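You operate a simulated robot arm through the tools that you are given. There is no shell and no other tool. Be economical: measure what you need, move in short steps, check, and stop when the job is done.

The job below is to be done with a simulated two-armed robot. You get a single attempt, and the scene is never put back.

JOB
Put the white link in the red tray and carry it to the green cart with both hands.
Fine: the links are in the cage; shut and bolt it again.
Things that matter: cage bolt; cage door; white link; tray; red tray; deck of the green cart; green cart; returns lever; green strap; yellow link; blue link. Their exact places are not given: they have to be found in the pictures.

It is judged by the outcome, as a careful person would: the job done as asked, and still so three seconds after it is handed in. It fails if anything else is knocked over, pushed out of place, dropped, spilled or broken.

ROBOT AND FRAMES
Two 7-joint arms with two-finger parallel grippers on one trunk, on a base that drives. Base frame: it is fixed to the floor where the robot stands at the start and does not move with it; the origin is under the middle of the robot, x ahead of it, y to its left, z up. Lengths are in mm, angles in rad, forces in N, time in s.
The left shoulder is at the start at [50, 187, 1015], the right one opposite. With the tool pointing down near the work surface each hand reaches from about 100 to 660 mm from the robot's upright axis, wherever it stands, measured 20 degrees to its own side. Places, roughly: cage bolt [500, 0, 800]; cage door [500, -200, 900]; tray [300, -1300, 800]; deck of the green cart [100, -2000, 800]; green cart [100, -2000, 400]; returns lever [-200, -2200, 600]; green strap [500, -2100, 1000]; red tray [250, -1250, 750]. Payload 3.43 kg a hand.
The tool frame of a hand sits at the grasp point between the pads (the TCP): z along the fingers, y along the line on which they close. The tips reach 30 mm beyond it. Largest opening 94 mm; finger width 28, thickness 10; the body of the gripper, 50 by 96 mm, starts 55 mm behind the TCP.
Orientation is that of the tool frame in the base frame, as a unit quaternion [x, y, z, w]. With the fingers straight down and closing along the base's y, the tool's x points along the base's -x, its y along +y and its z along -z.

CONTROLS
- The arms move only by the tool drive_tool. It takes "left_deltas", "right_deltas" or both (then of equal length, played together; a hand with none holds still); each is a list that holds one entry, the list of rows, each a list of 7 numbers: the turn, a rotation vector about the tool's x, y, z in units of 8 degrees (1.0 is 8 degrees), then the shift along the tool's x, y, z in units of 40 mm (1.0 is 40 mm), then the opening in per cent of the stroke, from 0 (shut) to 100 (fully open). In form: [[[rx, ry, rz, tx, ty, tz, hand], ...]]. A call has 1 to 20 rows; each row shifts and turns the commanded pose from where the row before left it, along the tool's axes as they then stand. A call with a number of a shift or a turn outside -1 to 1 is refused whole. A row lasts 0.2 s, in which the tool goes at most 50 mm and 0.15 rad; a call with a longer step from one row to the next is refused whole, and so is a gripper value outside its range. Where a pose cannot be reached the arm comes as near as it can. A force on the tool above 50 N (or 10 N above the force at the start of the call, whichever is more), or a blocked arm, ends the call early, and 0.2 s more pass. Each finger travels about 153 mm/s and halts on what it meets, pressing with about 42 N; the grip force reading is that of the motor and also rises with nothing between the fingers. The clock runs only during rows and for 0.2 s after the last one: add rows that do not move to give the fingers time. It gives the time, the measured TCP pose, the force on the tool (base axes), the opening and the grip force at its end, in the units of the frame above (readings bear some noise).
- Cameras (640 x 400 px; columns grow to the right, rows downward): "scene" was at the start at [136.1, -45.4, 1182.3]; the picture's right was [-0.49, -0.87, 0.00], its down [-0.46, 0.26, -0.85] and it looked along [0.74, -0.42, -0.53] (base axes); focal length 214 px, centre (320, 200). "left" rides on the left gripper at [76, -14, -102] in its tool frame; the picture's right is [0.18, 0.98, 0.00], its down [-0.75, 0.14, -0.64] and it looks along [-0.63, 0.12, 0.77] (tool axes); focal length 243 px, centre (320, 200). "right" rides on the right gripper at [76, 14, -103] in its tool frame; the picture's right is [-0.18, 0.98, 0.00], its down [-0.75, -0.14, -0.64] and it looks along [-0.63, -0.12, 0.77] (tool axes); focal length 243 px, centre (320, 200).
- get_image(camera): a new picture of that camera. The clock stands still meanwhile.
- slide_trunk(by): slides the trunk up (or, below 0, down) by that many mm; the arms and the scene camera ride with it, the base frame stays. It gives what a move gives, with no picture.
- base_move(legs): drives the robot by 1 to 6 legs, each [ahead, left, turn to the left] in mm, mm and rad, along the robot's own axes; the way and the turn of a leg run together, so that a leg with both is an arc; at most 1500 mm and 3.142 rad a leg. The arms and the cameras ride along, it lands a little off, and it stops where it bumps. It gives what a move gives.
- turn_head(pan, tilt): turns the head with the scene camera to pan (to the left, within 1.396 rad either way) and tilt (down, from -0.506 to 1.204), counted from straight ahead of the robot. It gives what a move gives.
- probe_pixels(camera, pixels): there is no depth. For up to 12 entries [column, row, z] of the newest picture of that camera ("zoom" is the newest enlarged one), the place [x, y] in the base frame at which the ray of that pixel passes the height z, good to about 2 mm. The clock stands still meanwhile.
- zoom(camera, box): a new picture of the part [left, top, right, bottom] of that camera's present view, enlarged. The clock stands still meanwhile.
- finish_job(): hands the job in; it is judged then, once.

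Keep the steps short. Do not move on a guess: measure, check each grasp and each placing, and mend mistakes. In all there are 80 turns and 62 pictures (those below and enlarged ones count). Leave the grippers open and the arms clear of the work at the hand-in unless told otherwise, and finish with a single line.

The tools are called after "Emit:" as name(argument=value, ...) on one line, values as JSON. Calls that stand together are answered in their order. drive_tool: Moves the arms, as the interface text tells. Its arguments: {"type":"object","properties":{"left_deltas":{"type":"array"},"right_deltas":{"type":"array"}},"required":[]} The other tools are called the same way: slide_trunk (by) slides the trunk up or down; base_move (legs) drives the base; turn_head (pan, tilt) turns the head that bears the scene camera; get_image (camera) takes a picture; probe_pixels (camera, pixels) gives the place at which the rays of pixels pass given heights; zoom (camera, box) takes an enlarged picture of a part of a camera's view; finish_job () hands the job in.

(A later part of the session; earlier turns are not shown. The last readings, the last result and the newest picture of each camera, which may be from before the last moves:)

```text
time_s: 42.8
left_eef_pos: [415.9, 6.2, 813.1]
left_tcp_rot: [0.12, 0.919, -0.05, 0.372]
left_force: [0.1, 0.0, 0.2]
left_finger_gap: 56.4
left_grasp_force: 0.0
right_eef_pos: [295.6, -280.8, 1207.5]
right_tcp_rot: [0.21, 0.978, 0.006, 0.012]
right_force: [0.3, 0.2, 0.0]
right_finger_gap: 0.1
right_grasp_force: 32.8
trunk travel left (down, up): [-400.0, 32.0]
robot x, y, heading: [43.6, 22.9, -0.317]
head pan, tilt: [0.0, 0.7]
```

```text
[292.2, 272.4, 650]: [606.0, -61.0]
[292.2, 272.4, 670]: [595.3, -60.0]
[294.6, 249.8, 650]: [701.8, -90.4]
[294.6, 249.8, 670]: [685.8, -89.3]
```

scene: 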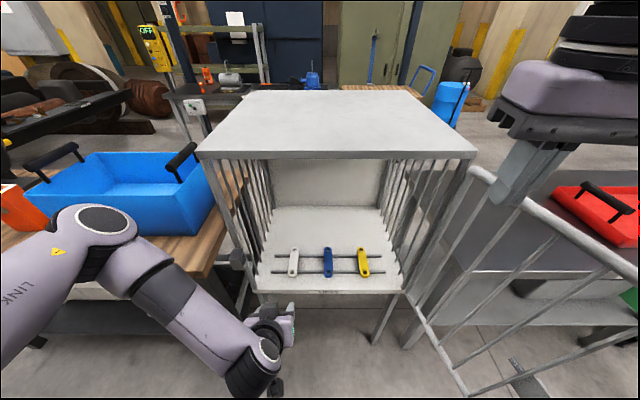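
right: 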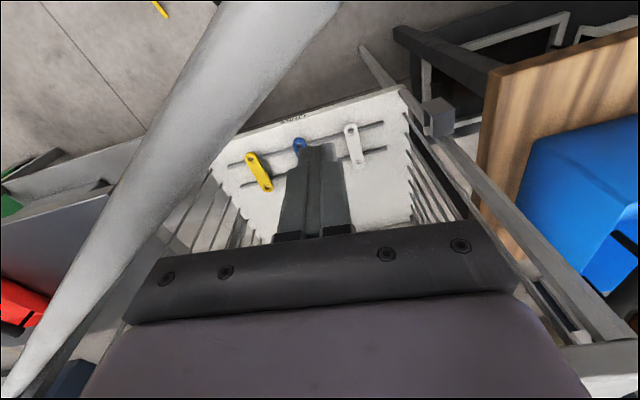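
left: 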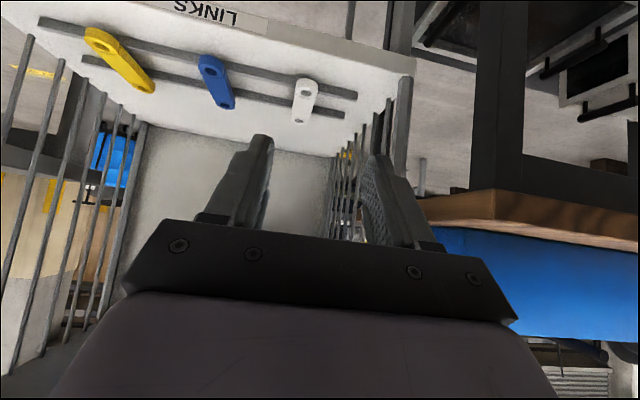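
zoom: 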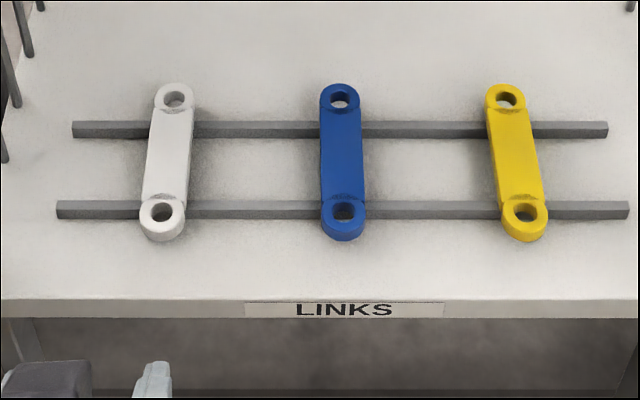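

Refined link: holes (608,-60) and (705,-91), top z≈647, with rails under it near both ends. I advance to 60 mm above the grasp spot, with the fingers open to 75 %.

Emit:
drive_tool(left_deltas=[[[0.22, 0, 0.225, 0, 0, 0, 75], [0, 0, 0, -0.36, -0.054, 0.795, 75], [0, 0, 0, -0.36, -0.054, 0.795, 75], [0, 0, 0, -0.36, -0.054, 0.795, 75], [0, 0, 0, -0.36, -0.054, 0.795, 75], [0, 0, 0, -0.36, -0.054, 0.795, 75], [0, 0, 0, -0.36, -0.054, 0.795, 75], [0, 0, 0, -0.36, -0.054, 0.795, 75], [0, 0, 0, 0, 0, 0, 75]]])

Emit:
get_image(camera="left")

Emit:
get_image(camera="scene")

```text
time_s: 44.8
left_eef_pos: [626.5, -77.2, 723.3]
left_tcp_rot: [0.141, 0.916, -0.06, 0.371]
left_force: [0.2, -0.5, 0.0]
left_finger_gap: 70.7
left_grasp_force: 0.0
right_eef_pos: [293.6, -281.3, 1206.7]
right_tcp_rot: [0.211, 0.977, 0.005, 0.012]
right_force: [-0.5, 0.9, -0.8]
right_finger_gap: 0.0
right_grasp_force: 33.1
trunk travel left (down, up): [-400.0, 32.0]
robot x, y, heading: [43.7, 18.7, -0.315]
head pan, tilt: [0.0, 0.7]
```

```text
29 pictures are left
```

left: 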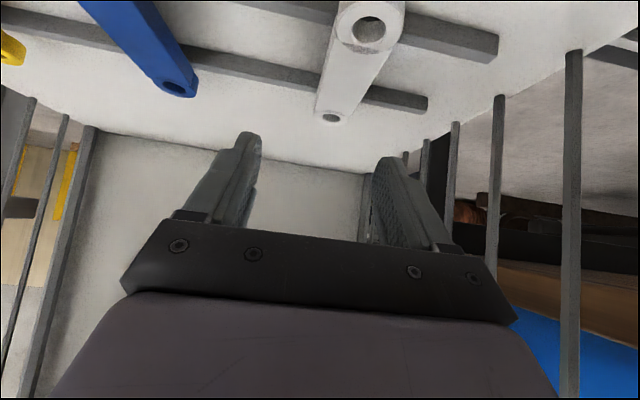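

```text
28 pictures are left
```

scene: 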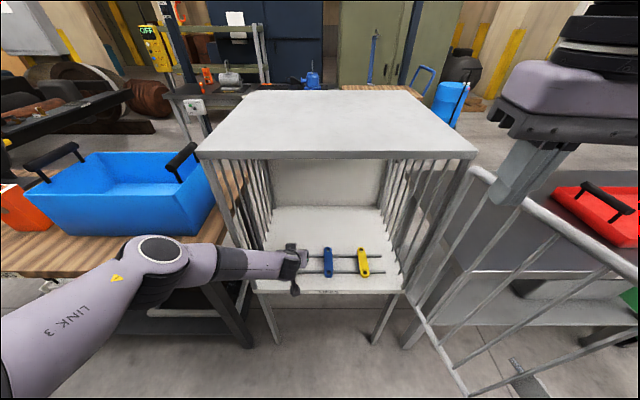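

Emit:
probe_pixels(camera="left", pixels=[[368, 30, 647], [332, 117, 647], [335, 20, 647], [404, 18, 647], [317, 108, 647], [349, 113, 647], [440, 70, 630]])

```text
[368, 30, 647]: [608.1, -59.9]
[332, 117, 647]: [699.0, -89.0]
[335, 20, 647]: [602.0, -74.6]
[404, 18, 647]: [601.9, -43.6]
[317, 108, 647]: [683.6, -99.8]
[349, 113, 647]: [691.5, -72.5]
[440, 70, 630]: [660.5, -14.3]
```

Both views agree. I centre on the link (11 mm left), go down 60 mm, and close.

Emit:
drive_tool(left_deltas=[[[0, 0, 0, 0, 0.27, 0, 75], [0, 0, 0, 0.505, 0, 0.556, 75], [0, 0, 0, 0.505, 0, 0.556, 75], [0, 0, 0, 0, 0, 0, 75], [0, 0, 0, 0, 0, 0, 10], [0, 0, 0, 0, 0, 0, 10], [0, 0, 0, 0, 0, 0, 10]]])

Emit:
get_image(camera="left")

```text
time_s: 46.4
left_eef_pos: [630.7, -67.5, 662.3]
left_tcp_rot: [0.14, 0.916, -0.058, 0.37]
left_force: [-0.8, 0.4, 0.4]
left_finger_gap: 31.3
left_grasp_force: 42.1
right_eef_pos: [294.8, -281.0, 1207.5]
right_tcp_rot: [0.21, 0.978, 0.005, 0.012]
right_force: [0.0, 0.3, 0.0]
right_finger_gap: 0.0
right_grasp_force: 33.1
trunk travel left (down, up): [-400.0, 32.0]
robot x, y, heading: [40.4, 16.9, -0.316]
head pan, tilt: [0.0, 0.7]
```

```text
27 pictures are left
```

left: 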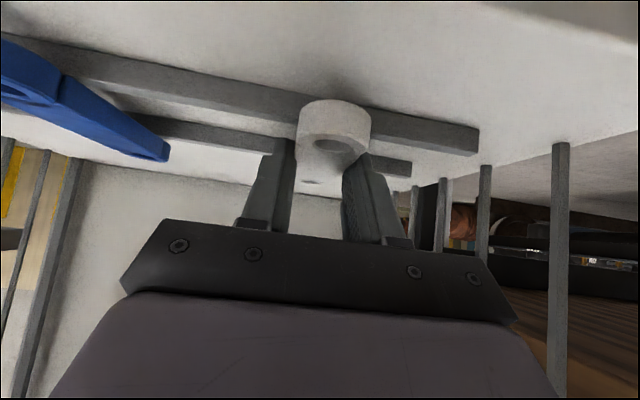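

The link is gripped (31.3 mm). I lift 90 mm and draw it straight out of the cage.

Emit:
drive_tool(left_deltas=[[[0, 0, 0, -0.26, 0, -0.27, 10], [0, 0, 0, -0.52, 0, -0.54, 10], [0, 0, 0, -0.52, 0, -0.54, 10], [0, 0, 0, -0.26, 0, -0.27, 10], [0, 0, 0, 0.5, 0, -0.483, 10], [0, 0, 0, 0.69, 0, -0.666, 10], [0, 0, 0, 0.69, 0, -0.666, 10], [0, 0, 0, 0.69, 0, -0.666, 10], [0, 0, 0, 0.69, 0, -0.666, 10], [0, 0, 0, 0.69, 0, -0.666, 10], [0, 0, 0, 0, 0, 0, 10]]])

Emit:
get_image(camera="scene")

```text
time_s: 48.8
left_eef_pos: [422.2, -0.9, 751.4]
left_tcp_rot: [0.139, 0.916, -0.057, 0.371]
left_force: [0.4, -0.4, -3.9]
left_finger_gap: 31.4
left_grasp_force: 42.2
right_eef_pos: [294.4, -280.3, 1206.8]
right_tcp_rot: [0.21, 0.978, 0.006, 0.012]
right_force: [1.0, 0.3, 0.6]
right_finger_gap: 0.1
right_grasp_force: 33.2
trunk travel left (down, up): [-400.0, 32.0]
robot x, y, heading: [41.6, 18.1, -0.317]
head pan, tilt: [0.0, 0.7]
```

```text
26 pictures are left
```

scene: 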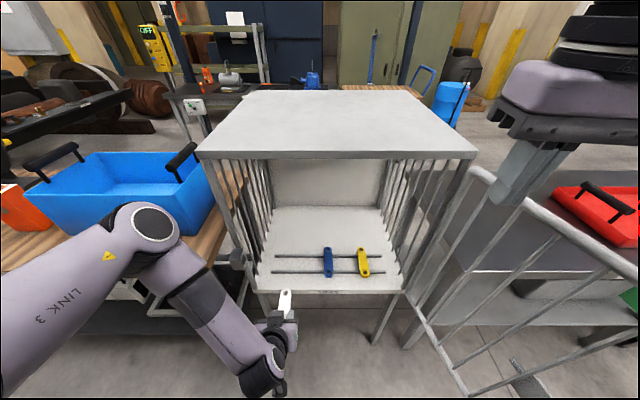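

The white link is out; blue and yellow are undisturbed. Now I close the cage: I raise the left hand with the link above the door's sweep, then back the base to where the right hand can reach the door from outside.

Emit:
drive_tool(left_deltas=[[[0, 0, 0, -0.66, 0, -0.685, 10], [0, 0, 0, -0.66, 0, -0.685, 10], [0, 0, 0, -0.66, 0, -0.685, 10], [0, 0, 0, -0.66, 0, -0.685, 10], [0, 0, 0, -0.66, 0, -0.685, 10], [0, 0, 0, -0.66, 0, -0.685, 10], [0, 0, 0, -0.66, 0, -0.685, 10], [0, 0, 0, -0.66, 0, -0.685, 10], [0, 0, 0, -0.66, 0, -0.685, 10], [0, 0, 0, -0.66, 0, -0.685, 10], [0, 0, 0, -0.66, 0, -0.685, 10], [0, 0, 0, -0.66, 0, -0.685, 10], [0, 0, 0, -0.66, 0, -0.685, 10], [0, 0, 0, -0.66, 0, -0.685, 10]]])

Emit:
base_move(legs=[[-177, -76, 0]])

Emit:
turn_head(pan=-0.5, tilt=0.7)

Emit:
get_image(camera="scene")

```text
time_s: 51.8
left_eef_pos: [421.0, 0.5, 1286.5]
left_tcp_rot: [0.14, 0.917, -0.058, 0.37]
left_force: [0.7, -0.3, -4.1]
left_finger_gap: 31.6
left_grasp_force: 41.9
right_eef_pos: [293.5, -281.9, 1208.0]
right_tcp_rot: [0.21, 0.978, 0.006, 0.012]
right_force: [0.4, -0.6, -0.8]
right_finger_gap: 0.2
right_grasp_force: 33.0
trunk travel left (down, up): [-400.0, 32.0]
robot x, y, heading: [44.0, 23.1, -0.315]
head pan, tilt: [0.0, 0.7]
```

```text
time_s: 53.4
left_eef_pos: [229.7, -15.7, 1286.5]
left_tcp_rot: [0.14, 0.916, -0.057, 0.371]
left_force: [-0.5, -0.1, -2.5]
left_finger_gap: 31.8
left_grasp_force: 41.9
right_eef_pos: [102.0, -299.8, 1208.3]
right_tcp_rot: [0.211, 0.977, 0.006, 0.012]
right_force: [-0.6, 0.3, -0.2]
right_finger_gap: 0.1
right_grasp_force: 32.8
trunk travel left (down, up): [-400.0, 32.0]
robot x, y, heading: [-151.7, 6.1, -0.318]
head pan, tilt: [0.0, 0.7]
```

```text
time_s: 54.3
left_eef_pos: [233.0, -16.4, 1285.2]
left_tcp_rot: [0.135, 0.919, -0.057, 0.367]
left_force: [-0.2, -0.9, -3.8]
left_finger_gap: 31.6
left_grasp_force: 41.8
right_eef_pos: [103.0, -298.2, 1208.0]
right_tcp_rot: [0.212, 0.977, 0.005, 0.012]
right_force: [0.3, -0.2, 0.8]
right_finger_gap: 0.0
right_grasp_force: 32.9
trunk travel left (down, up): [-400.0, 32.0]
robot x, y, heading: [-145.3, 0.8, -0.315]
head pan, tilt: [-0.499, 0.7]
```

```text
25 pictures are left
```

scene: 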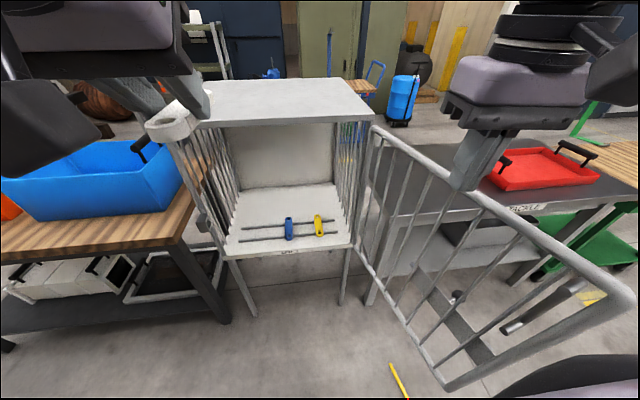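

Emit:
probe_pixels(camera="scene", pixels=[[625, 297, 1105], [376, 131, 1105], [480, 193, 1105], [575, 265, 1105], [505, 160, 650], [575, 150, 720], [585, 185, 640]])

```text
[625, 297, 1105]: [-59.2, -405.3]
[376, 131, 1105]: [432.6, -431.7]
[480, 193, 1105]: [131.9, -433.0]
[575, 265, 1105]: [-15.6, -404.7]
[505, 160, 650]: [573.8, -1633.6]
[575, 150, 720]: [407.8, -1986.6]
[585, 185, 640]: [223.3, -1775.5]
```

The door lies along y≈-415 at about 177°. I move the left hand (with the link) further left, and place the right hand over the rail to its outer side and lower it.

Emit:
drive_tool(left_deltas=[[[0, 0, 0, 0, 0.9, 0, 10], [0, 0, 0, 0, 0.9, 0, 10], [0, 0, 0, 0, 0.9, 0, 10], [0, 0, 0, 0, 0.9, 0, 10], [0, 0, 0, 0, 0.9, 0, 10], [0, 0, 0, 0, 0.9, 0, 10], [0, 0, 0, 0, 0, 0, 10], [0, 0, 0, 0, 0, 0, 10], [0, 0, 0, 0, 0, 0, 10], [0, 0, 0, 0, 0, 0, 10]]], right_deltas=[[[0, 0, 0, -0.315, -0.855, 0, 0], [0, 0, 0, -0.315, -0.855, 0, 0], [0, 0, 0, -0.315, -0.855, 0, 0], [0, 0, 0, -0.315, -0.855, 0, 0], [0, 0, 0, -0.315, -0.855, 0, 0], [0, 0, 0, 0, 0, 0.775, 0], [0, 0, 0, 0, 0, 0.775, 0], [0, 0, 0, 0, 0, 0.775, 0], [0, 0, 0, 0, 0, 0.775, 0], [0, 0, 0, 0, 0, 0, 0]]])

Emit:
get_image(camera="scene")

```text
time_s: 56.5
left_eef_pos: [293.9, 190.3, 1284.0]
left_tcp_rot: [0.14, 0.917, -0.058, 0.37]
left_force: [0.5, 0.6, -3.4]
left_finger_gap: 31.4
left_grasp_force: 41.6
right_eef_pos: [93.6, -480.1, 1080.7]
right_tcp_rot: [0.212, 0.977, 0.005, 0.011]
right_force: [-0.2, 0.2, 0.0]
right_finger_gap: 0.3
right_grasp_force: 33.3
trunk travel left (down, up): [-400.0, 32.0]
robot x, y, heading: [-147.3, 0.5, -0.318]
head pan, tilt: [-0.499, 0.7]
```

```text
24 pictures are left
```

scene: 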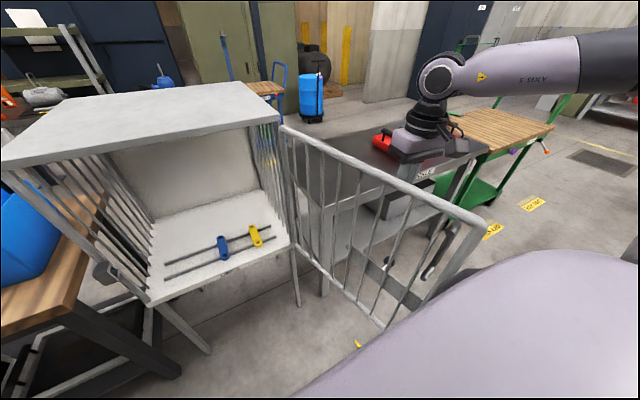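

Emit:
probe_pixels(camera="scene", pixels=[[480, 222, 1105], [284, 130, 1105], [380, 175, 1105], [400, 140, 640], [550, 125, 800]])

```text
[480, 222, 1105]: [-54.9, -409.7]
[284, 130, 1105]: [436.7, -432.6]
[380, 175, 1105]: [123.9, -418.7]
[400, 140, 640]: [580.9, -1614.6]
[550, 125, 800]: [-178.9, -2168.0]
```

Consistent. I now push the door toward closed along its arc, 10 steps.

Emit:
drive_tool(right_deltas=[[[0, 0, 0, 0.462, 0.76, 0, 0], [0, 0, 0, 0.38, 0.805, 0, 0], [0, 0, 0, 0.294, 0.84, 0, 0], [0, 0, 0, 0.205, 0.866, 0, 0], [0, 0, 0, 0.113, 0.883, 0, 0], [0, 0, 0, 0.02, 0.89, 0, 0], [0, 0, 0, -0.073, 0.887, 0, 0], [0, 0, 0, -0.165, 0.875, 0, 0], [0, 0, 0, -0.256, 0.852, 0, 0], [0, 0, 0, -0.343, 0.821, 0, 0], [0, 0, 0, 0, 0, 0, 0]]])

Emit:
turn_head(pan=0.0, tilt=0.7)

Emit:
get_image(camera="scene")

```text
time_s: 58.9
left_eef_pos: [293.1, 189.2, 1284.8]
left_tcp_rot: [0.14, 0.916, -0.059, 0.372]
left_force: [-0.7, 0.3, -3.5]
left_finger_gap: 31.5
left_grasp_force: 42.2
right_eef_pos: [165.0, -222.4, 1087.2]
right_tcp_rot: [0.211, 0.977, 0.006, 0.012]
right_force: [0.1, -1.3, -0.5]
right_finger_gap: 0.3
right_grasp_force: 33.1
right hand out of reach, approached as far as the arm can: row 8, 9, 10
trunk travel left (down, up): [-400.0, 32.0]
robot x, y, heading: [-147.2, 5.0, -0.313]
head pan, tilt: [-0.499, 0.7]
```

```text
time_s: 59.8
left_eef_pos: [292.8, 190.1, 1285.0]
left_tcp_rot: [0.141, 0.917, -0.058, 0.37]
left_force: [0.4, 0.0, -3.0]
left_finger_gap: 31.2
left_grasp_force: 41.6
right_eef_pos: [165.1, -223.1, 1087.0]
right_tcp_rot: [0.211, 0.977, 0.005, 0.013]
right_force: [-0.4, 0.7, -1.3]
right_finger_gap: 0.0
right_grasp_force: 33.4
trunk travel left (down, up): [-400.0, 32.0]
robot x, y, heading: [-146.9, 3.5, -0.311]
head pan, tilt: [0.0, 0.7]
```

```text
23 pictures are left
```

scene: 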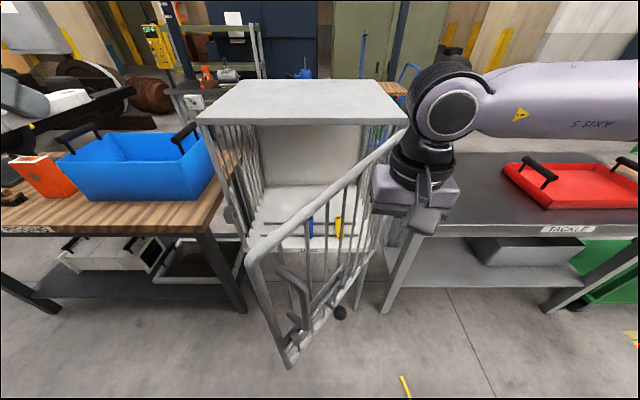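

The door is at about 55° and the right arm reached its limit. I drive the base along the arc's tangent so the hand keeps following the door.

Emit:
base_move(legs=[[58, 170, 0]])

```text
time_s: 61.3
left_eef_pos: [400.0, 333.2, 1283.8]
left_tcp_rot: [0.14, 0.917, -0.059, 0.37]
left_force: [0.6, 0.2, -4.1]
left_finger_gap: 31.4
left_grasp_force: 41.7
right_eef_pos: [271.6, -80.3, 1086.4]
right_tcp_rot: [0.21, 0.978, 0.005, 0.012]
right_force: [0.6, 0.0, 0.9]
right_finger_gap: 0.0
right_grasp_force: 32.9
trunk travel left (down, up): [-400.0, 32.0]
robot x, y, heading: [-42.7, 144.4, -0.313]
head pan, tilt: [0.0, 0.7]
```

Emit:
drive_tool(right_deltas=[[[0, 0, 0, -0.684, 0.701, 0, 0], [0, 0, 0, -0.754, 0.626, 0, 0], [0, 0, 0, -0.815, 0.544, 0, 0], [0, 0, 0, -0.868, 0.456, 0, 0], [0, 0, 0, -0.455, 0.181, 0, 0], [0, 0, 0, -0.455, 0.181, 0, 0], [0, 0, 0, -0.467, 0.147, 0, 0], [0, 0, 0, -0.474, 0.123, 0, 0], [0, 0, 0, -0.24, 0.05, 0, 0], [0, 0, 0, 0, 0, 0, 0]]])

Emit:
get_image(camera="scene")

```text
time_s: 63.5
left_eef_pos: [399.7, 331.6, 1285.2]
left_tcp_rot: [0.14, 0.917, -0.058, 0.37]
left_force: [0.4, 0.1, -4.0]
left_finger_gap: 31.6
left_grasp_force: 41.8
right_eef_pos: [368.8, -184.8, 1094.2]
right_tcp_rot: [0.211, 0.977, 0.006, 0.012]
right_force: [-1.0, -0.5, 0.0]
right_finger_gap: 0.0
right_grasp_force: 33.0
right hand out of reach, approached as far as the arm can: row 1, 2, 3, 4, 5, 6, 7, 8, 9
trunk travel left (down, up): [-400.0, 32.0]
robot x, y, heading: [-42.6, 139.6, -0.312]
head pan, tilt: [0.0, 0.7]
```

```text
22 pictures are left
```

scene: 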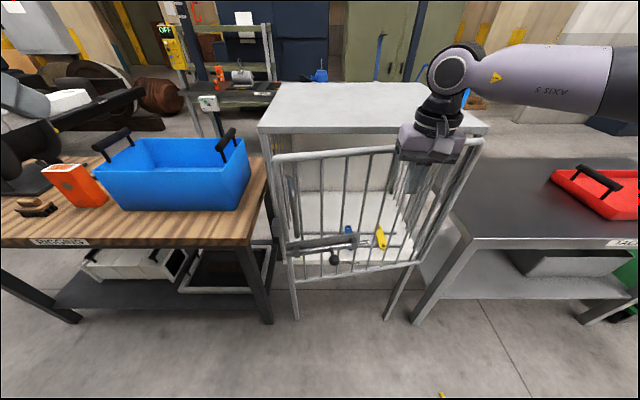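

The door is nearly closed, about 15-20° ajar. I back the right hand off, shift the base left, and lower the trunk, so the right hand can take the knob as the left one did.

Emit:
drive_tool(right_deltas=[[[0, 0, 0, 1, 0, 0, 40], [0, 0, 0, 1, 0, 0, 70], [0, 0, 0, 1, 0, 0, 70], [0, 0, 0, 0.5, 0, 0, 70]]])

Emit:
base_move(legs=[[-48, 102, 0]])

Emit:
slide_trunk(by=-170)

Emit:
get_image(camera="scene")

```text
time_s: 64.5
left_eef_pos: [399.7, 329.9, 1283.9]
left_tcp_rot: [0.139, 0.916, -0.058, 0.371]
left_force: [0.2, -0.2, -4.6]
left_finger_gap: 31.6
left_grasp_force: 42.3
right_eef_pos: [242.3, -126.2, 1091.7]
right_tcp_rot: [0.21, 0.978, 0.006, 0.011]
right_force: [-0.8, -0.5, -0.4]
right_finger_gap: 65.8
right_grasp_force: 0.2
trunk travel left (down, up): [-400.0, 32.0]
robot x, y, heading: [-43.6, 142.2, -0.313]
head pan, tilt: [0.0, 0.7]
```

```text
time_s: 65.7
left_eef_pos: [385.3, 442.9, 1285.1]
left_tcp_rot: [0.139, 0.916, -0.058, 0.371]
left_force: [-0.4, 1.1, -3.6]
left_finger_gap: 31.2
left_grasp_force: 41.9
right_eef_pos: [226.5, -14.4, 1092.2]
right_tcp_rot: [0.21, 0.978, 0.005, 0.011]
right_force: [-0.6, 0.0, 0.1]
right_finger_gap: 65.8
right_grasp_force: 0.0
trunk travel left (down, up): [-400.0, 32.0]
robot x, y, heading: [-56.5, 258.3, -0.314]
head pan, tilt: [0.0, 0.7]
```

```text
time_s: 67.6
left_eef_pos: [384.9, 441.3, 1114.0]
left_tcp_rot: [0.14, 0.917, -0.058, 0.37]
left_force: [0.0, -0.3, -3.4]
left_finger_gap: 31.5
left_grasp_force: 41.5
right_eef_pos: [227.6, -15.7, 922.1]
right_tcp_rot: [0.21, 0.978, 0.007, 0.013]
right_force: [-0.4, -0.3, -0.7]
right_finger_gap: 65.8
right_grasp_force: 0.2
trunk travel left (down, up): [-230.0, 202.0]
robot x, y, heading: [-52.7, 254.7, -0.315]
head pan, tilt: [0.0, 0.7]
```

```text
21 pictures are left
```

scene: 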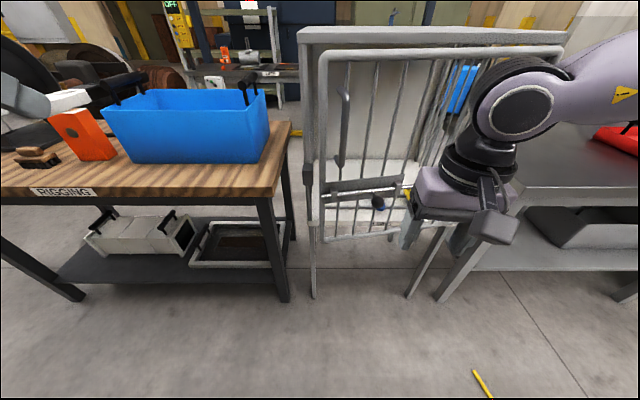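

Emit:
zoom(camera="scene", box=[295, 150, 423, 230])

Emit:
probe_pixels(camera="scene", pixels=[[378, 202, 834], [325, 197, 832], [398, 189, 832], [307, 175, 832], [320, 55, 1105], [562, 50, 1105]])

```text
5.00 times, centred on (359, 190) of scene
```

zoom: 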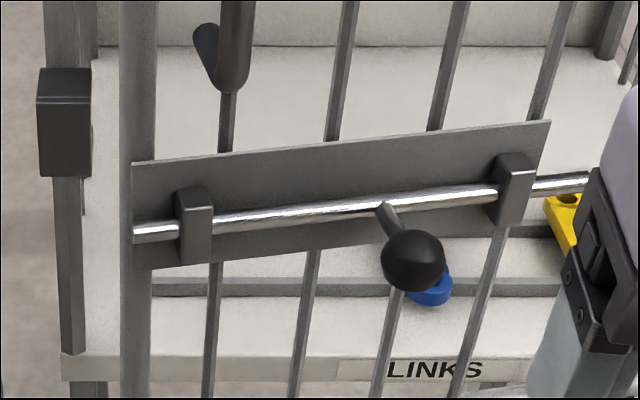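

```text
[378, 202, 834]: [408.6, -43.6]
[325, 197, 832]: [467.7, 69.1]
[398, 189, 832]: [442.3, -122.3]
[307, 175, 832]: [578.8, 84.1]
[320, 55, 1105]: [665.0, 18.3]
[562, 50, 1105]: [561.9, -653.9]
```

The door is about 10° ajar, with the knob at (409,-44,834). I bring the right hand to 110 mm in front of it, turned square to the door and tilted 60°.

Emit:
drive_tool(right_deltas=[[[0, 0, -0.7, 0, 0, 0, 70], [0, 0, -0.7, 0, 0, 0, 70], [0, 0, -0.7, 0, 0, 0, 70], [0, 0, 0, -0.57, -0.03, 0.73, 70], [0, 0, 0, -0.57, -0.03, 0.73, 70], [0, 0, 0, -0.57, -0.03, 0.73, 70], [0, -0.94, 0, 0, 0, 0, 70], [0, -0.94, 0, 0, 0, 0, 70], [0, -0.94, 0, 0, 0, 0, 70], [0, -0.94, 0, 0, 0, 0, 70], [0, -0.94, 0, 0, 0, 0, 70], [0, -0.94, 0, 0, 0, 0, 70], [0, -0.94, 0, 0, 0, 0, 70], [0, -0.94, 0, 0, 0, 0, 70], [0, 0, 0, 0, 0, 0, 70]]])

Emit:
get_image(camera="right")

```text
time_s: 70.8
left_eef_pos: [386.4, 440.4, 1114.5]
left_tcp_rot: [0.141, 0.917, -0.059, 0.37]
left_force: [0.5, -0.2, -3.9]
left_finger_gap: 31.4
left_grasp_force: 41.5
right_eef_pos: [305.0, -17.3, 860.0]
right_tcp_rot: [0.061, 0.858, -0.031, 0.509]
right_force: [0.7, -0.4, -0.4]
right_finger_gap: 66.0
right_grasp_force: 0.1
right hand out of reach, approached as far as the arm can: row 14
trunk travel left (down, up): [-230.0, 202.0]
robot x, y, heading: [-53.9, 253.4, -0.316]
head pan, tilt: [0.0, 0.7]
```

```text
19 pictures are left
```

right: 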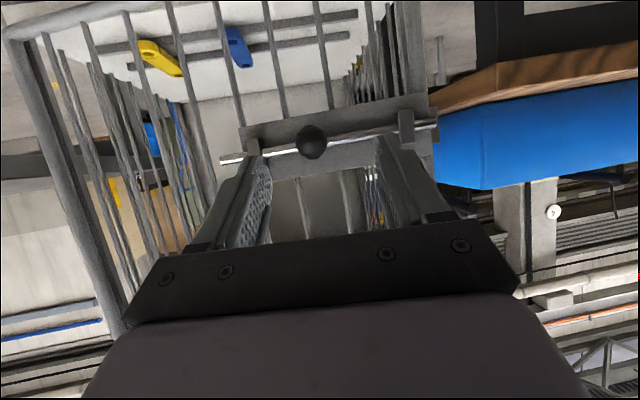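

Emit:
probe_pixels(camera="right", pixels=[[311, 142, 834], [311, 142, 825], [311, 142, 843]])

```text
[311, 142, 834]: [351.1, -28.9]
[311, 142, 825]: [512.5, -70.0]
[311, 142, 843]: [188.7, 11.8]
```

This agrees with (408,-43,831). I advance and close on the knob.

Emit:
drive_tool(right_deltas=[[[0, 0, 0, -0.13, -0.08, 0.635, 70], [0, 0, 0, -0.15, -0.08, 0.635, 70], [0, 0, 0, -0.15, -0.08, 0.635, 70], [0, 0, 0, -0.15, -0.08, 0.635, 70], [0, 0, 0, 0, 0, 0, 70], [0, 0, 0, 0, 0, 0, 20], [0, 0, 0, 0, 0, 0, 20], [0, 0, 0, 0, 0, 0, 20]]])

Emit:
get_image(camera="right")

```text
time_s: 72.6
left_eef_pos: [384.7, 441.5, 1114.8]
left_tcp_rot: [0.141, 0.916, -0.058, 0.371]
left_force: [0.6, 0.2, -2.6]
left_finger_gap: 31.5
left_grasp_force: 42.3
right_eef_pos: [399.1, -48.5, 845.0]
right_tcp_rot: [0.06, 0.857, -0.03, 0.51]
right_force: [-0.3, -0.5, 0.5]
right_finger_gap: 31.0
right_grasp_force: 45.0
right hand out of reach, approached as far as the arm can: row 1, 3, 4
trunk travel left (down, up): [-230.0, 202.0]
robot x, y, heading: [-59.5, 251.3, -0.313]
head pan, tilt: [0.0, 0.7]
```

```text
18 pictures are left
```

right: 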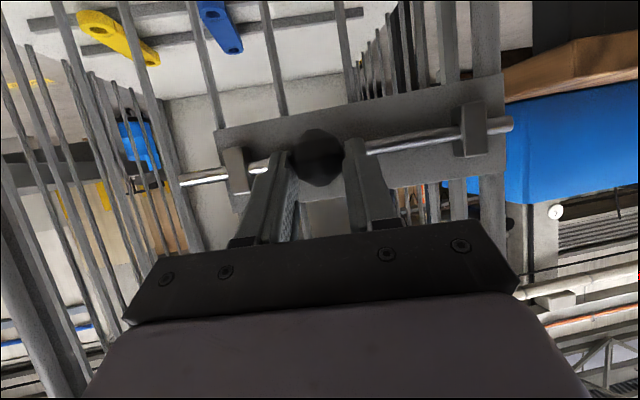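

The knob is gripped. I press the door shut along the arc in small steps.

Emit:
drive_tool(right_deltas=[[[0.27, 0, 0.156, -0.2, 0.055, 0.35, 20], [0.27, 0, 0.156, -0.2, 0.055, 0.35, 20], [0.27, 0, 0.156, -0.2, 0.055, 0.35, 20], [0.27, 0, 0.156, -0.2, 0.055, 0.35, 20], [0, 0, 0, -0.1, 0, 0.15, 20], [0, 0, 0, 0, 0, 0, 20]]])

Emit:
zoom(camera="scene", box=[280, 130, 440, 230])

```text
time_s: 73.3
left_eef_pos: [384.7, 443.1, 1115.0]
left_tcp_rot: [0.139, 0.917, -0.057, 0.37]
left_force: [-0.9, -0.4, -3.2]
left_finger_gap: 31.5
left_grasp_force: 42.0
right_eef_pos: [410.1, -52.6, 848.5]
right_tcp_rot: [0.085, 0.865, -0.035, 0.494]
right_force: [0.2, 2.1, -8.0]
right_finger_gap: 30.8
right_grasp_force: 45.0
right hand out of reach, approached as far as the arm can: row 1, 2, 3
trunk travel left (down, up): [-230.0, 202.0]
robot x, y, heading: [-56.8, 252.4, -0.312]
head pan, tilt: [0.0, 0.7]
stopped in row 3 (right hand): the force on the tool passed its limit (the readings are from after the stop); the commanded pose is now the measured one
```

```text
4.00 times, centred on (360, 180) of scene
```

zoom: 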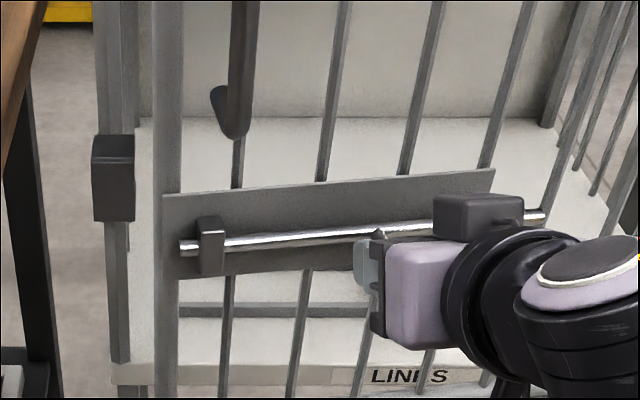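

The right arm is at its limit, so I use the base for the remaining 50 mm or so, with the knob still held.

Emit:
base_move(legs=[[46, 6, 0]])

Emit:
zoom(camera="scene", box=[280, 130, 440, 230])

```text
time_s: 74.2
left_eef_pos: [431.4, 437.1, 1112.5]
left_tcp_rot: [0.138, 0.917, -0.058, 0.369]
left_force: [0.7, 0.0, -3.1]
left_finger_gap: 31.5
left_grasp_force: 41.6
right_eef_pos: [456.6, -57.3, 848.4]
right_tcp_rot: [0.081, 0.865, -0.032, 0.493]
right_force: [4.9, 27.2, -16.2]
right_finger_gap: 30.8
right_grasp_force: 44.6
trunk travel left (down, up): [-230.0, 202.0]
robot x, y, heading: [-7.6, 246.4, -0.31]
head pan, tilt: [0.0, 0.7]
```

```text
4.00 times, centred on (360, 180) of scene
```

zoom: 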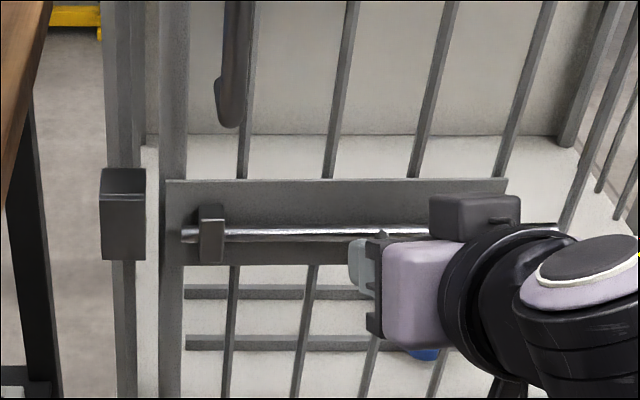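

Nearly there; about 12 mm is left.

Emit:
base_move(legs=[[14, 10, 0]])

Emit:
zoom(camera="scene", box=[280, 130, 440, 230])

```text
time_s: 75.0
left_eef_pos: [444.0, 442.6, 1115.7]
left_tcp_rot: [0.139, 0.916, -0.057, 0.372]
left_force: [-0.3, -0.5, -3.2]
left_finger_gap: 31.6
left_grasp_force: 41.7
right_eef_pos: [467.3, -49.2, 848.7]
right_tcp_rot: [0.079, 0.866, -0.028, 0.492]
right_force: [-31.1, 11.8, 3.5]
right_finger_gap: 30.7
right_grasp_force: 44.4
trunk travel left (down, up): [-230.0, 202.0]
robot x, y, heading: [4.6, 254.6, -0.309]
head pan, tilt: [0.0, 0.7]
```

```text
4.00 times, centred on (360, 180) of scene
```

zoom: 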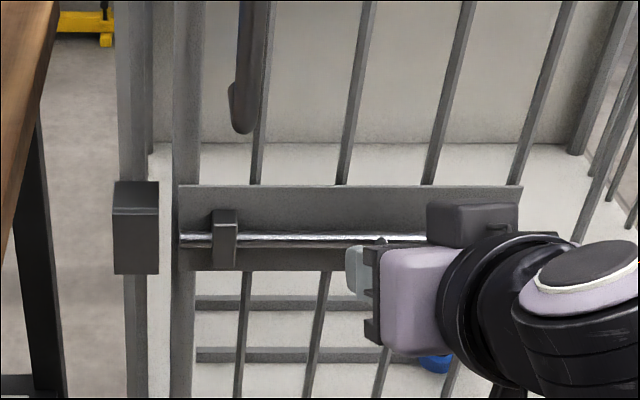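

The door is against its stop (-31 N). I slide the bolt home by driving the base 40 mm left.

Emit:
base_move(legs=[[0, 38, 0]])

Emit:
zoom(camera="scene", box=[280, 130, 440, 230])

```text
time_s: 75.8
left_eef_pos: [455.6, 476.5, 1115.8]
left_tcp_rot: [0.139, 0.917, -0.057, 0.371]
left_force: [-0.4, -0.1, -3.8]
left_finger_gap: 31.3
left_grasp_force: 42.3
right_eef_pos: [480.2, -14.8, 847.1]
right_tcp_rot: [0.079, 0.866, -0.027, 0.493]
right_force: [-17.8, -3.8, 11.2]
right_finger_gap: 30.8
right_grasp_force: 44.8
trunk travel left (down, up): [-230.0, 202.0]
robot x, y, heading: [15.6, 285.5, -0.31]
head pan, tilt: [0.0, 0.7]
```

```text
4.00 times, centred on (360, 180) of scene
```

zoom: 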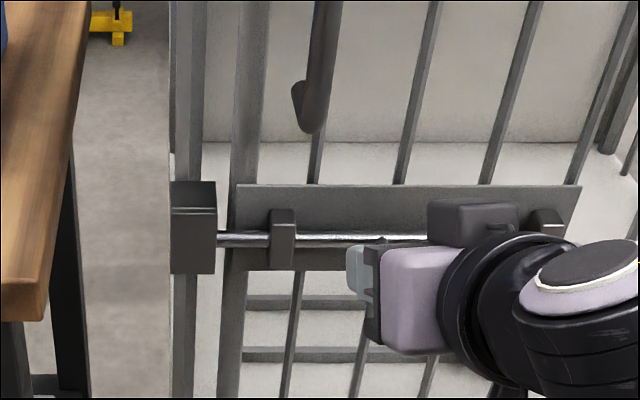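

The rod is inside the keeper and the TCP is back at the original latched spot (480,-15). I nudge 5 mm more, release, back off, and look.

Emit:
drive_tool(right_deltas=[[[0, 0, 0, 0, 0.13, 0, 20], [0, 0, 0, 0, 0, 0, 20], [0, 0, 0, 0, 0, 0, 60], [0, 0, 0, 0, 0, 0, 60], [0, 0, 0, 0.3, 0, -0.6, 60], [0, 0, 0, 0.3, 0, -0.6, 60], [0, 0, 0, 0.3, 0, -0.6, 60]]])

Emit:
base_move(legs=[[-250, 0, 0]])

Emit:
get_image(camera="scene")

```text
time_s: 77.5
left_eef_pos: [458.1, 476.0, 1114.5]
left_tcp_rot: [0.139, 0.917, -0.058, 0.37]
left_force: [0.3, -0.2, -3.7]
left_finger_gap: 31.6
left_grasp_force: 42.7
right_eef_pos: [402.0, -0.6, 852.5]
right_tcp_rot: [0.08, 0.867, -0.027, 0.491]
right_force: [0.4, -0.6, -0.8]
right_finger_gap: 56.3
right_grasp_force: 0.1
right hand out of reach, approached as far as the arm can: row 1
trunk travel left (down, up): [-230.0, 202.0]
robot x, y, heading: [17.0, 286.7, -0.31]
head pan, tilt: [0.0, 0.7]
```

```text
time_s: 79.0
left_eef_pos: [311.0, 519.6, 1108.2]
left_tcp_rot: [0.142, 0.92, -0.055, 0.36]
left_force: [-0.9, 0.7, -3.1]
left_finger_gap: 31.4
left_grasp_force: 42.1
right_eef_pos: [251.2, 44.1, 845.9]
right_tcp_rot: [0.085, 0.871, -0.029, 0.484]
right_force: [-0.5, 0.0, 1.0]
right_finger_gap: 56.4
right_grasp_force: 0.1
trunk travel left (down, up): [-230.0, 202.0]
robot x, y, heading: [-139.3, 335.8, -0.316]
head pan, tilt: [0.0, 0.7]
stopped in leg 1: the robot was blocked; the commanded pose is now the measured one
```

```text
13 pictures are left
```

scene: 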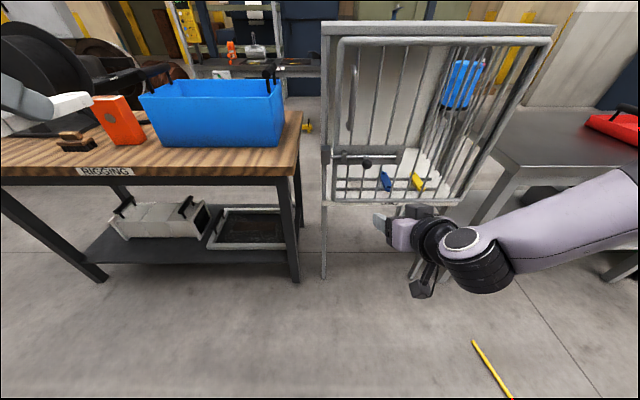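

The robot bumped something behind it and stopped. I move 40 mm ahead to clear it, and check the bolt with a zoom.

Emit:
zoom(camera="scene", box=[310, 140, 406, 200])

Emit:
base_move(legs=[[40, 0, 0]])

```text
6.67 times, centred on (358, 170) of scene
```

zoom: 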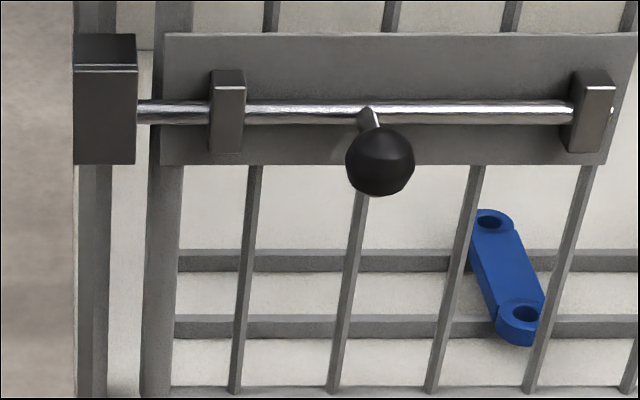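

```text
time_s: 79.8
left_eef_pos: [336.6, 513.5, 1112.9]
left_tcp_rot: [0.142, 0.918, -0.058, 0.367]
left_force: [0.3, -0.2, -4.5]
left_finger_gap: 31.3
left_grasp_force: 42.0
right_eef_pos: [278.5, 35.3, 851.2]
right_tcp_rot: [0.083, 0.867, -0.03, 0.49]
right_force: [-0.6, 1.0, -0.5]
right_finger_gap: 56.3
right_grasp_force: 0.1
trunk travel left (down, up): [-230.0, 202.0]
robot x, y, heading: [-105.8, 327.3, -0.312]
head pan, tilt: [0.0, 0.7]
```

The bolt is home exactly as it was at the start. Now I look right along the route to the tray and cart.

Emit:
turn_head(pan=-0.85, tilt=0.5)

Emit:
get_image(camera="scene")

```text
time_s: 81.0
left_eef_pos: [336.2, 512.7, 1112.7]
left_tcp_rot: [0.142, 0.918, -0.058, 0.366]
left_force: [0.2, 0.3, -3.5]
left_finger_gap: 31.4
left_grasp_force: 42.2
right_eef_pos: [277.7, 35.8, 851.5]
right_tcp_rot: [0.083, 0.868, -0.03, 0.489]
right_force: [-0.5, -0.6, -0.4]
right_finger_gap: 56.7
right_grasp_force: 0.1
trunk travel left (down, up): [-230.0, 202.0]
robot x, y, heading: [-102.9, 324.4, -0.316]
head pan, tilt: [-0.85, 0.499]
```

```text
11 pictures are left
```

scene: 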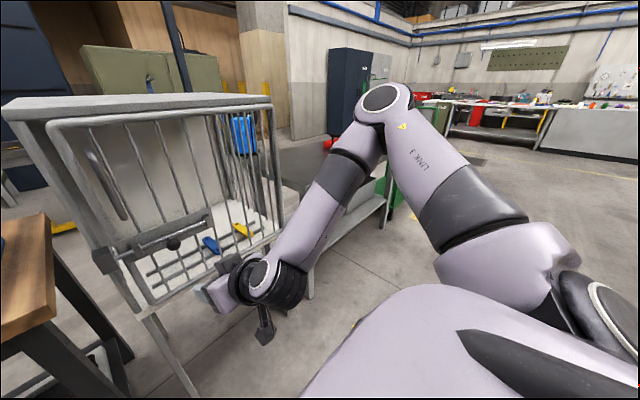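

The right arm blocks the view. I straighten it to point down at the right side, then drive right along the front.

Emit:
drive_tool(right_deltas=[[[0, 0.94, 0, 0, 0, 0, 60], [0, 0.94, 0, 0, 0, 0, 60], [0, 0.94, 0, 0, 0, 0, 60], [0, 0.94, 0, 0, 0, 0, 60], [0, 0.94, 0, 0, 0, 0, 60], [0, 0.94, 0, 0, 0, 0, 60], [0, 0.94, 0, 0, 0, 0, 60], [0, 0.75, 0, 0, 0, 0, 60], [0, 0, 0.4, 0, -0.8, -0.8, 60], [0, 0, 0.4, 0, -0.8, -0.8, 60], [0, 0, 0.3, 0, -0.8, -0.8, 60], [0, 0, 0, 0, -0.8, -0.8, 60], [0, 0, 0, 0, -0.8, -0.8, 60]]])

Emit:
base_move(legs=[[0, -1000, 0]])

Emit:
turn_head(pan=-0.45, tilt=0.55)

Emit:
get_image(camera="scene")

```text
time_s: 83.8
left_eef_pos: [335.6, 512.4, 1112.8]
left_tcp_rot: [0.143, 0.918, -0.058, 0.366]
left_force: [0.9, -0.3, -4.5]
left_finger_gap: 31.5
left_grasp_force: 42.2
right_eef_pos: [229.2, -128.0, 1008.5]
right_tcp_rot: [0.164, 0.986, 0.016, 0.0]
right_force: [-1.4, 0.0, 0.0]
right_finger_gap: 56.5
right_grasp_force: 0.1
right hand out of reach, approached as far as the arm can: row 8
trunk travel left (down, up): [-230.0, 202.0]
robot x, y, heading: [-107.5, 325.9, -0.314]
head pan, tilt: [-0.85, 0.499]
```

```text
time_s: 89.0
left_eef_pos: [25.5, -440.2, 1113.2]
left_tcp_rot: [0.14, 0.918, -0.057, 0.367]
left_force: [-0.1, 0.2, -3.7]
left_finger_gap: 31.4
left_grasp_force: 41.5
right_eef_pos: [-76.7, -1079.7, 1007.5]
right_tcp_rot: [0.161, 0.987, 0.015, 0.002]
right_force: [0.6, -0.4, -0.6]
right_finger_gap: 56.3
right_grasp_force: 0.0
trunk travel left (down, up): [-230.0, 202.0]
robot x, y, heading: [-416.3, -627.6, -0.305]
head pan, tilt: [-0.85, 0.499]
```

```text
time_s: 89.9
left_eef_pos: [25.2, -439.2, 1112.5]
left_tcp_rot: [0.14, 0.918, -0.057, 0.367]
left_force: [0.0, 0.3, -3.8]
left_finger_gap: 31.7
left_grasp_force: 41.8
right_eef_pos: [-77.6, -1078.5, 1006.8]
right_tcp_rot: [0.16, 0.987, 0.015, 0.001]
right_force: [-0.5, -0.1, -0.7]
right_finger_gap: 56.6
right_grasp_force: 0.1
trunk travel left (down, up): [-230.0, 202.0]
robot x, y, heading: [-409.3, -627.2, -0.311]
head pan, tilt: [-0.45, 0.55]
```

```text
10 pictures are left
```

scene: 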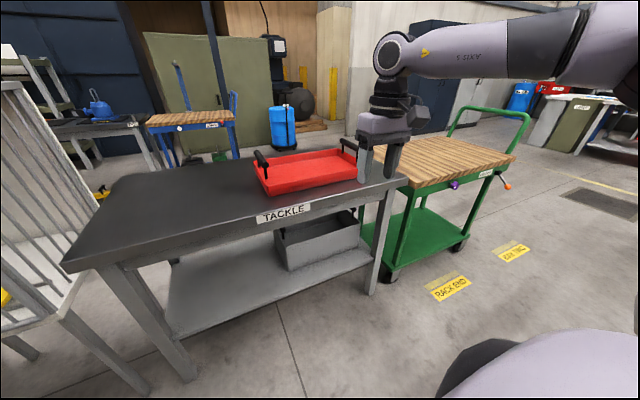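

I see the red tray on the TACKLE table with black handles at its ends, and the wooden deck of the green cart beside it. I probe these at trial heights.

Emit:
probe_pixels(camera="scene", pixels=[[262, 157, 850], [349, 146, 850], [270, 194, 800], [364, 178, 800], [64, 265, 800], [405, 181, 800], [415, 187, 800], [515, 160, 800], [415, 187, 750], [280, 160, 800], [343, 150, 800], [456, 186, 750]])

```text
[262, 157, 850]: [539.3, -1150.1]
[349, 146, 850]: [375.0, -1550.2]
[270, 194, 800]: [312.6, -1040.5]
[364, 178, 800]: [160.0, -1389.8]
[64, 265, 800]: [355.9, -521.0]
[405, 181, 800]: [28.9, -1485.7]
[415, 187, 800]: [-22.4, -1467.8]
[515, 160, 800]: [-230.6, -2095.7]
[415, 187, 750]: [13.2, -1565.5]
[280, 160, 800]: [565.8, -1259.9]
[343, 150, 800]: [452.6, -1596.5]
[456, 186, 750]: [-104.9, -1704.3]
```

The table top matches z≈800 from two views. The tray is centred near (355,-1267), turned about -23°. I drive to about 620 mm in front of it, squared to it.

Emit:
base_move(legs=[[0, -313, 0], [0, 0, -0.1], [270, 0, 0]])

Emit:
turn_head(pan=0.0, tilt=0.6)

Emit:
get_image(camera="scene")

```text
time_s: 94.0
left_eef_pos: [196.5, -887.3, 1113.2]
left_tcp_rot: [0.185, 0.91, -0.074, 0.363]
left_force: [0.7, -0.6, -4.3]
left_finger_gap: 31.5
left_grasp_force: 42.4
right_eef_pos: [29.8, -1513.7, 1007.4]
right_tcp_rot: [0.208, 0.978, 0.014, 0.002]
right_force: [0.2, -1.1, 0.3]
right_finger_gap: 56.3
right_grasp_force: 0.1
trunk travel left (down, up): [-230.0, 202.0]
robot x, y, heading: [-261.6, -1035.4, -0.408]
head pan, tilt: [-0.45, 0.55]
```

```text
time_s: 94.9
left_eef_pos: [195.2, -886.6, 1112.9]
left_tcp_rot: [0.185, 0.91, -0.074, 0.364]
left_force: [0.4, -0.7, -3.1]
left_finger_gap: 31.4
left_grasp_force: 42.1
right_eef_pos: [30.8, -1512.6, 1008.2]
right_tcp_rot: [0.209, 0.978, 0.015, 0.002]
right_force: [0.5, 0.5, -0.4]
right_finger_gap: 56.4
right_grasp_force: 0.0
trunk travel left (down, up): [-230.0, 202.0]
robot x, y, heading: [-263.2, -1033.4, -0.405]
head pan, tilt: [0.0, 0.6]
```

```text
9 pictures are left
```

scene: 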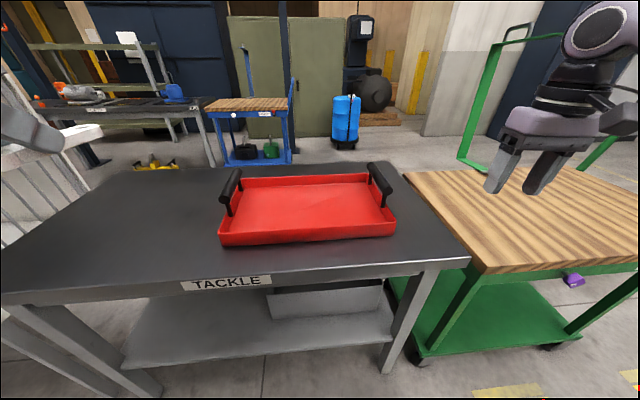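

Emit:
probe_pixels(camera="scene", pixels=[[231, 186, 880], [231, 186, 900], [381, 182, 880], [381, 182, 900], [222, 246, 800], [396, 237, 800], [238, 172, 890], [223, 202, 890], [372, 166, 890], [391, 199, 890], [400, 172, 800], [485, 272, 800]])

```text
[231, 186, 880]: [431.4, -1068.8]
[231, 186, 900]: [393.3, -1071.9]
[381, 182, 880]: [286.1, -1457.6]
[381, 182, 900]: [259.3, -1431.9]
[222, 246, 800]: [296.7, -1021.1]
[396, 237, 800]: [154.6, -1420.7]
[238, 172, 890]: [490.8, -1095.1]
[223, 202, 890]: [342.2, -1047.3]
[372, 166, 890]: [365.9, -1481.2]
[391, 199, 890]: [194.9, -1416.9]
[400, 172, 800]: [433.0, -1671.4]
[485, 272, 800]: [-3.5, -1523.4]
```

Handles are about z 895-905, around (384,-1073) and (255,-1428). First the link: I move the left hand over the tray's middle-left and descend to 60 mm above.

Emit:
drive_tool(left_deltas=[[[0, 0, 0, -0.598, -0.82, 0.568, 10], [0, 0, 0, -0.598, -0.82, 0.568, 10], [0, 0, 0, -0.598, -0.82, 0.568, 10], [0, 0, 0, -0.598, -0.82, 0.568, 10], [0, 0, 0, -0.598, -0.82, 0.568, 10], [0, 0, 0, -0.598, -0.82, 0.568, 10], [0, 0, 0, -0.598, -0.82, 0.568, 10], [0, 0, 0, 0.735, 0, 0.77, 10], [0, 0, 0, 0.735, 0, 0.77, 10], [0, 0, 0, 0.735, 0, 0.77, 10], [0, 0, 0, 0.735, 0, 0.77, 10], [0, 0, 0, 0.735, 0, 0.77, 10], [0, 0, 0, 0, 0, 0, 10]]])

Emit:
get_image(camera="scene")

```text
time_s: 97.7
left_eef_pos: [318.0, -1188.8, 901.1]
left_tcp_rot: [0.185, 0.91, -0.074, 0.363]
left_force: [0.3, 0.3, -3.5]
left_finger_gap: 31.4
left_grasp_force: 42.0
right_eef_pos: [30.5, -1513.6, 1007.3]
right_tcp_rot: [0.209, 0.978, 0.015, 0.003]
right_force: [0.0, 0.1, 0.4]
right_finger_gap: 56.5
right_grasp_force: 0.0
trunk travel left (down, up): [-230.0, 202.0]
robot x, y, heading: [-258.3, -1034.7, -0.411]
head pan, tilt: [0.0, 0.6]
```

```text
8 pictures are left
```

scene: 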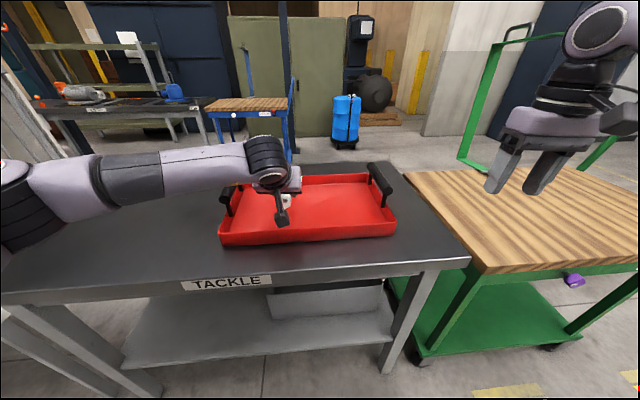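

The link is over the tray (285,200). I lower to about z 838 and release gently.

Emit:
drive_tool(left_deltas=[[[0, 0, 0, 0.26, 0, 0.272, 10], [0, 0, 0, 0.26, 0, 0.272, 10], [0, 0, 0, 0.26, 0, 0.272, 10], [0, 0, 0, 0.15, 0, 0.16, 10], [0, 0, 0, 0.15, 0, 0.16, 10], [0, 0, 0, 0, 0, 0, 10]]])

Emit:
get_image(camera="left")

```text
time_s: 99.1
left_eef_pos: [319.1, -1188.2, 838.4]
left_tcp_rot: [0.184, 0.91, -0.075, 0.365]
left_force: [-0.6, 0.5, 2.9]
left_finger_gap: 31.6
left_grasp_force: 42.3
right_eef_pos: [30.4, -1513.8, 1008.8]
right_tcp_rot: [0.209, 0.978, 0.015, 0.002]
right_force: [-0.3, 0.7, -0.7]
right_finger_gap: 56.6
right_grasp_force: 0.1
trunk travel left (down, up): [-230.0, 202.0]
robot x, y, heading: [-260.0, -1033.9, -0.409]
head pan, tilt: [0.0, 0.6]
```

```text
7 pictures are left
```

left: 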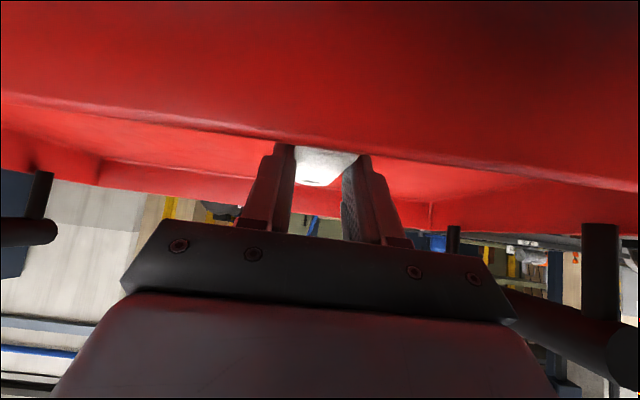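

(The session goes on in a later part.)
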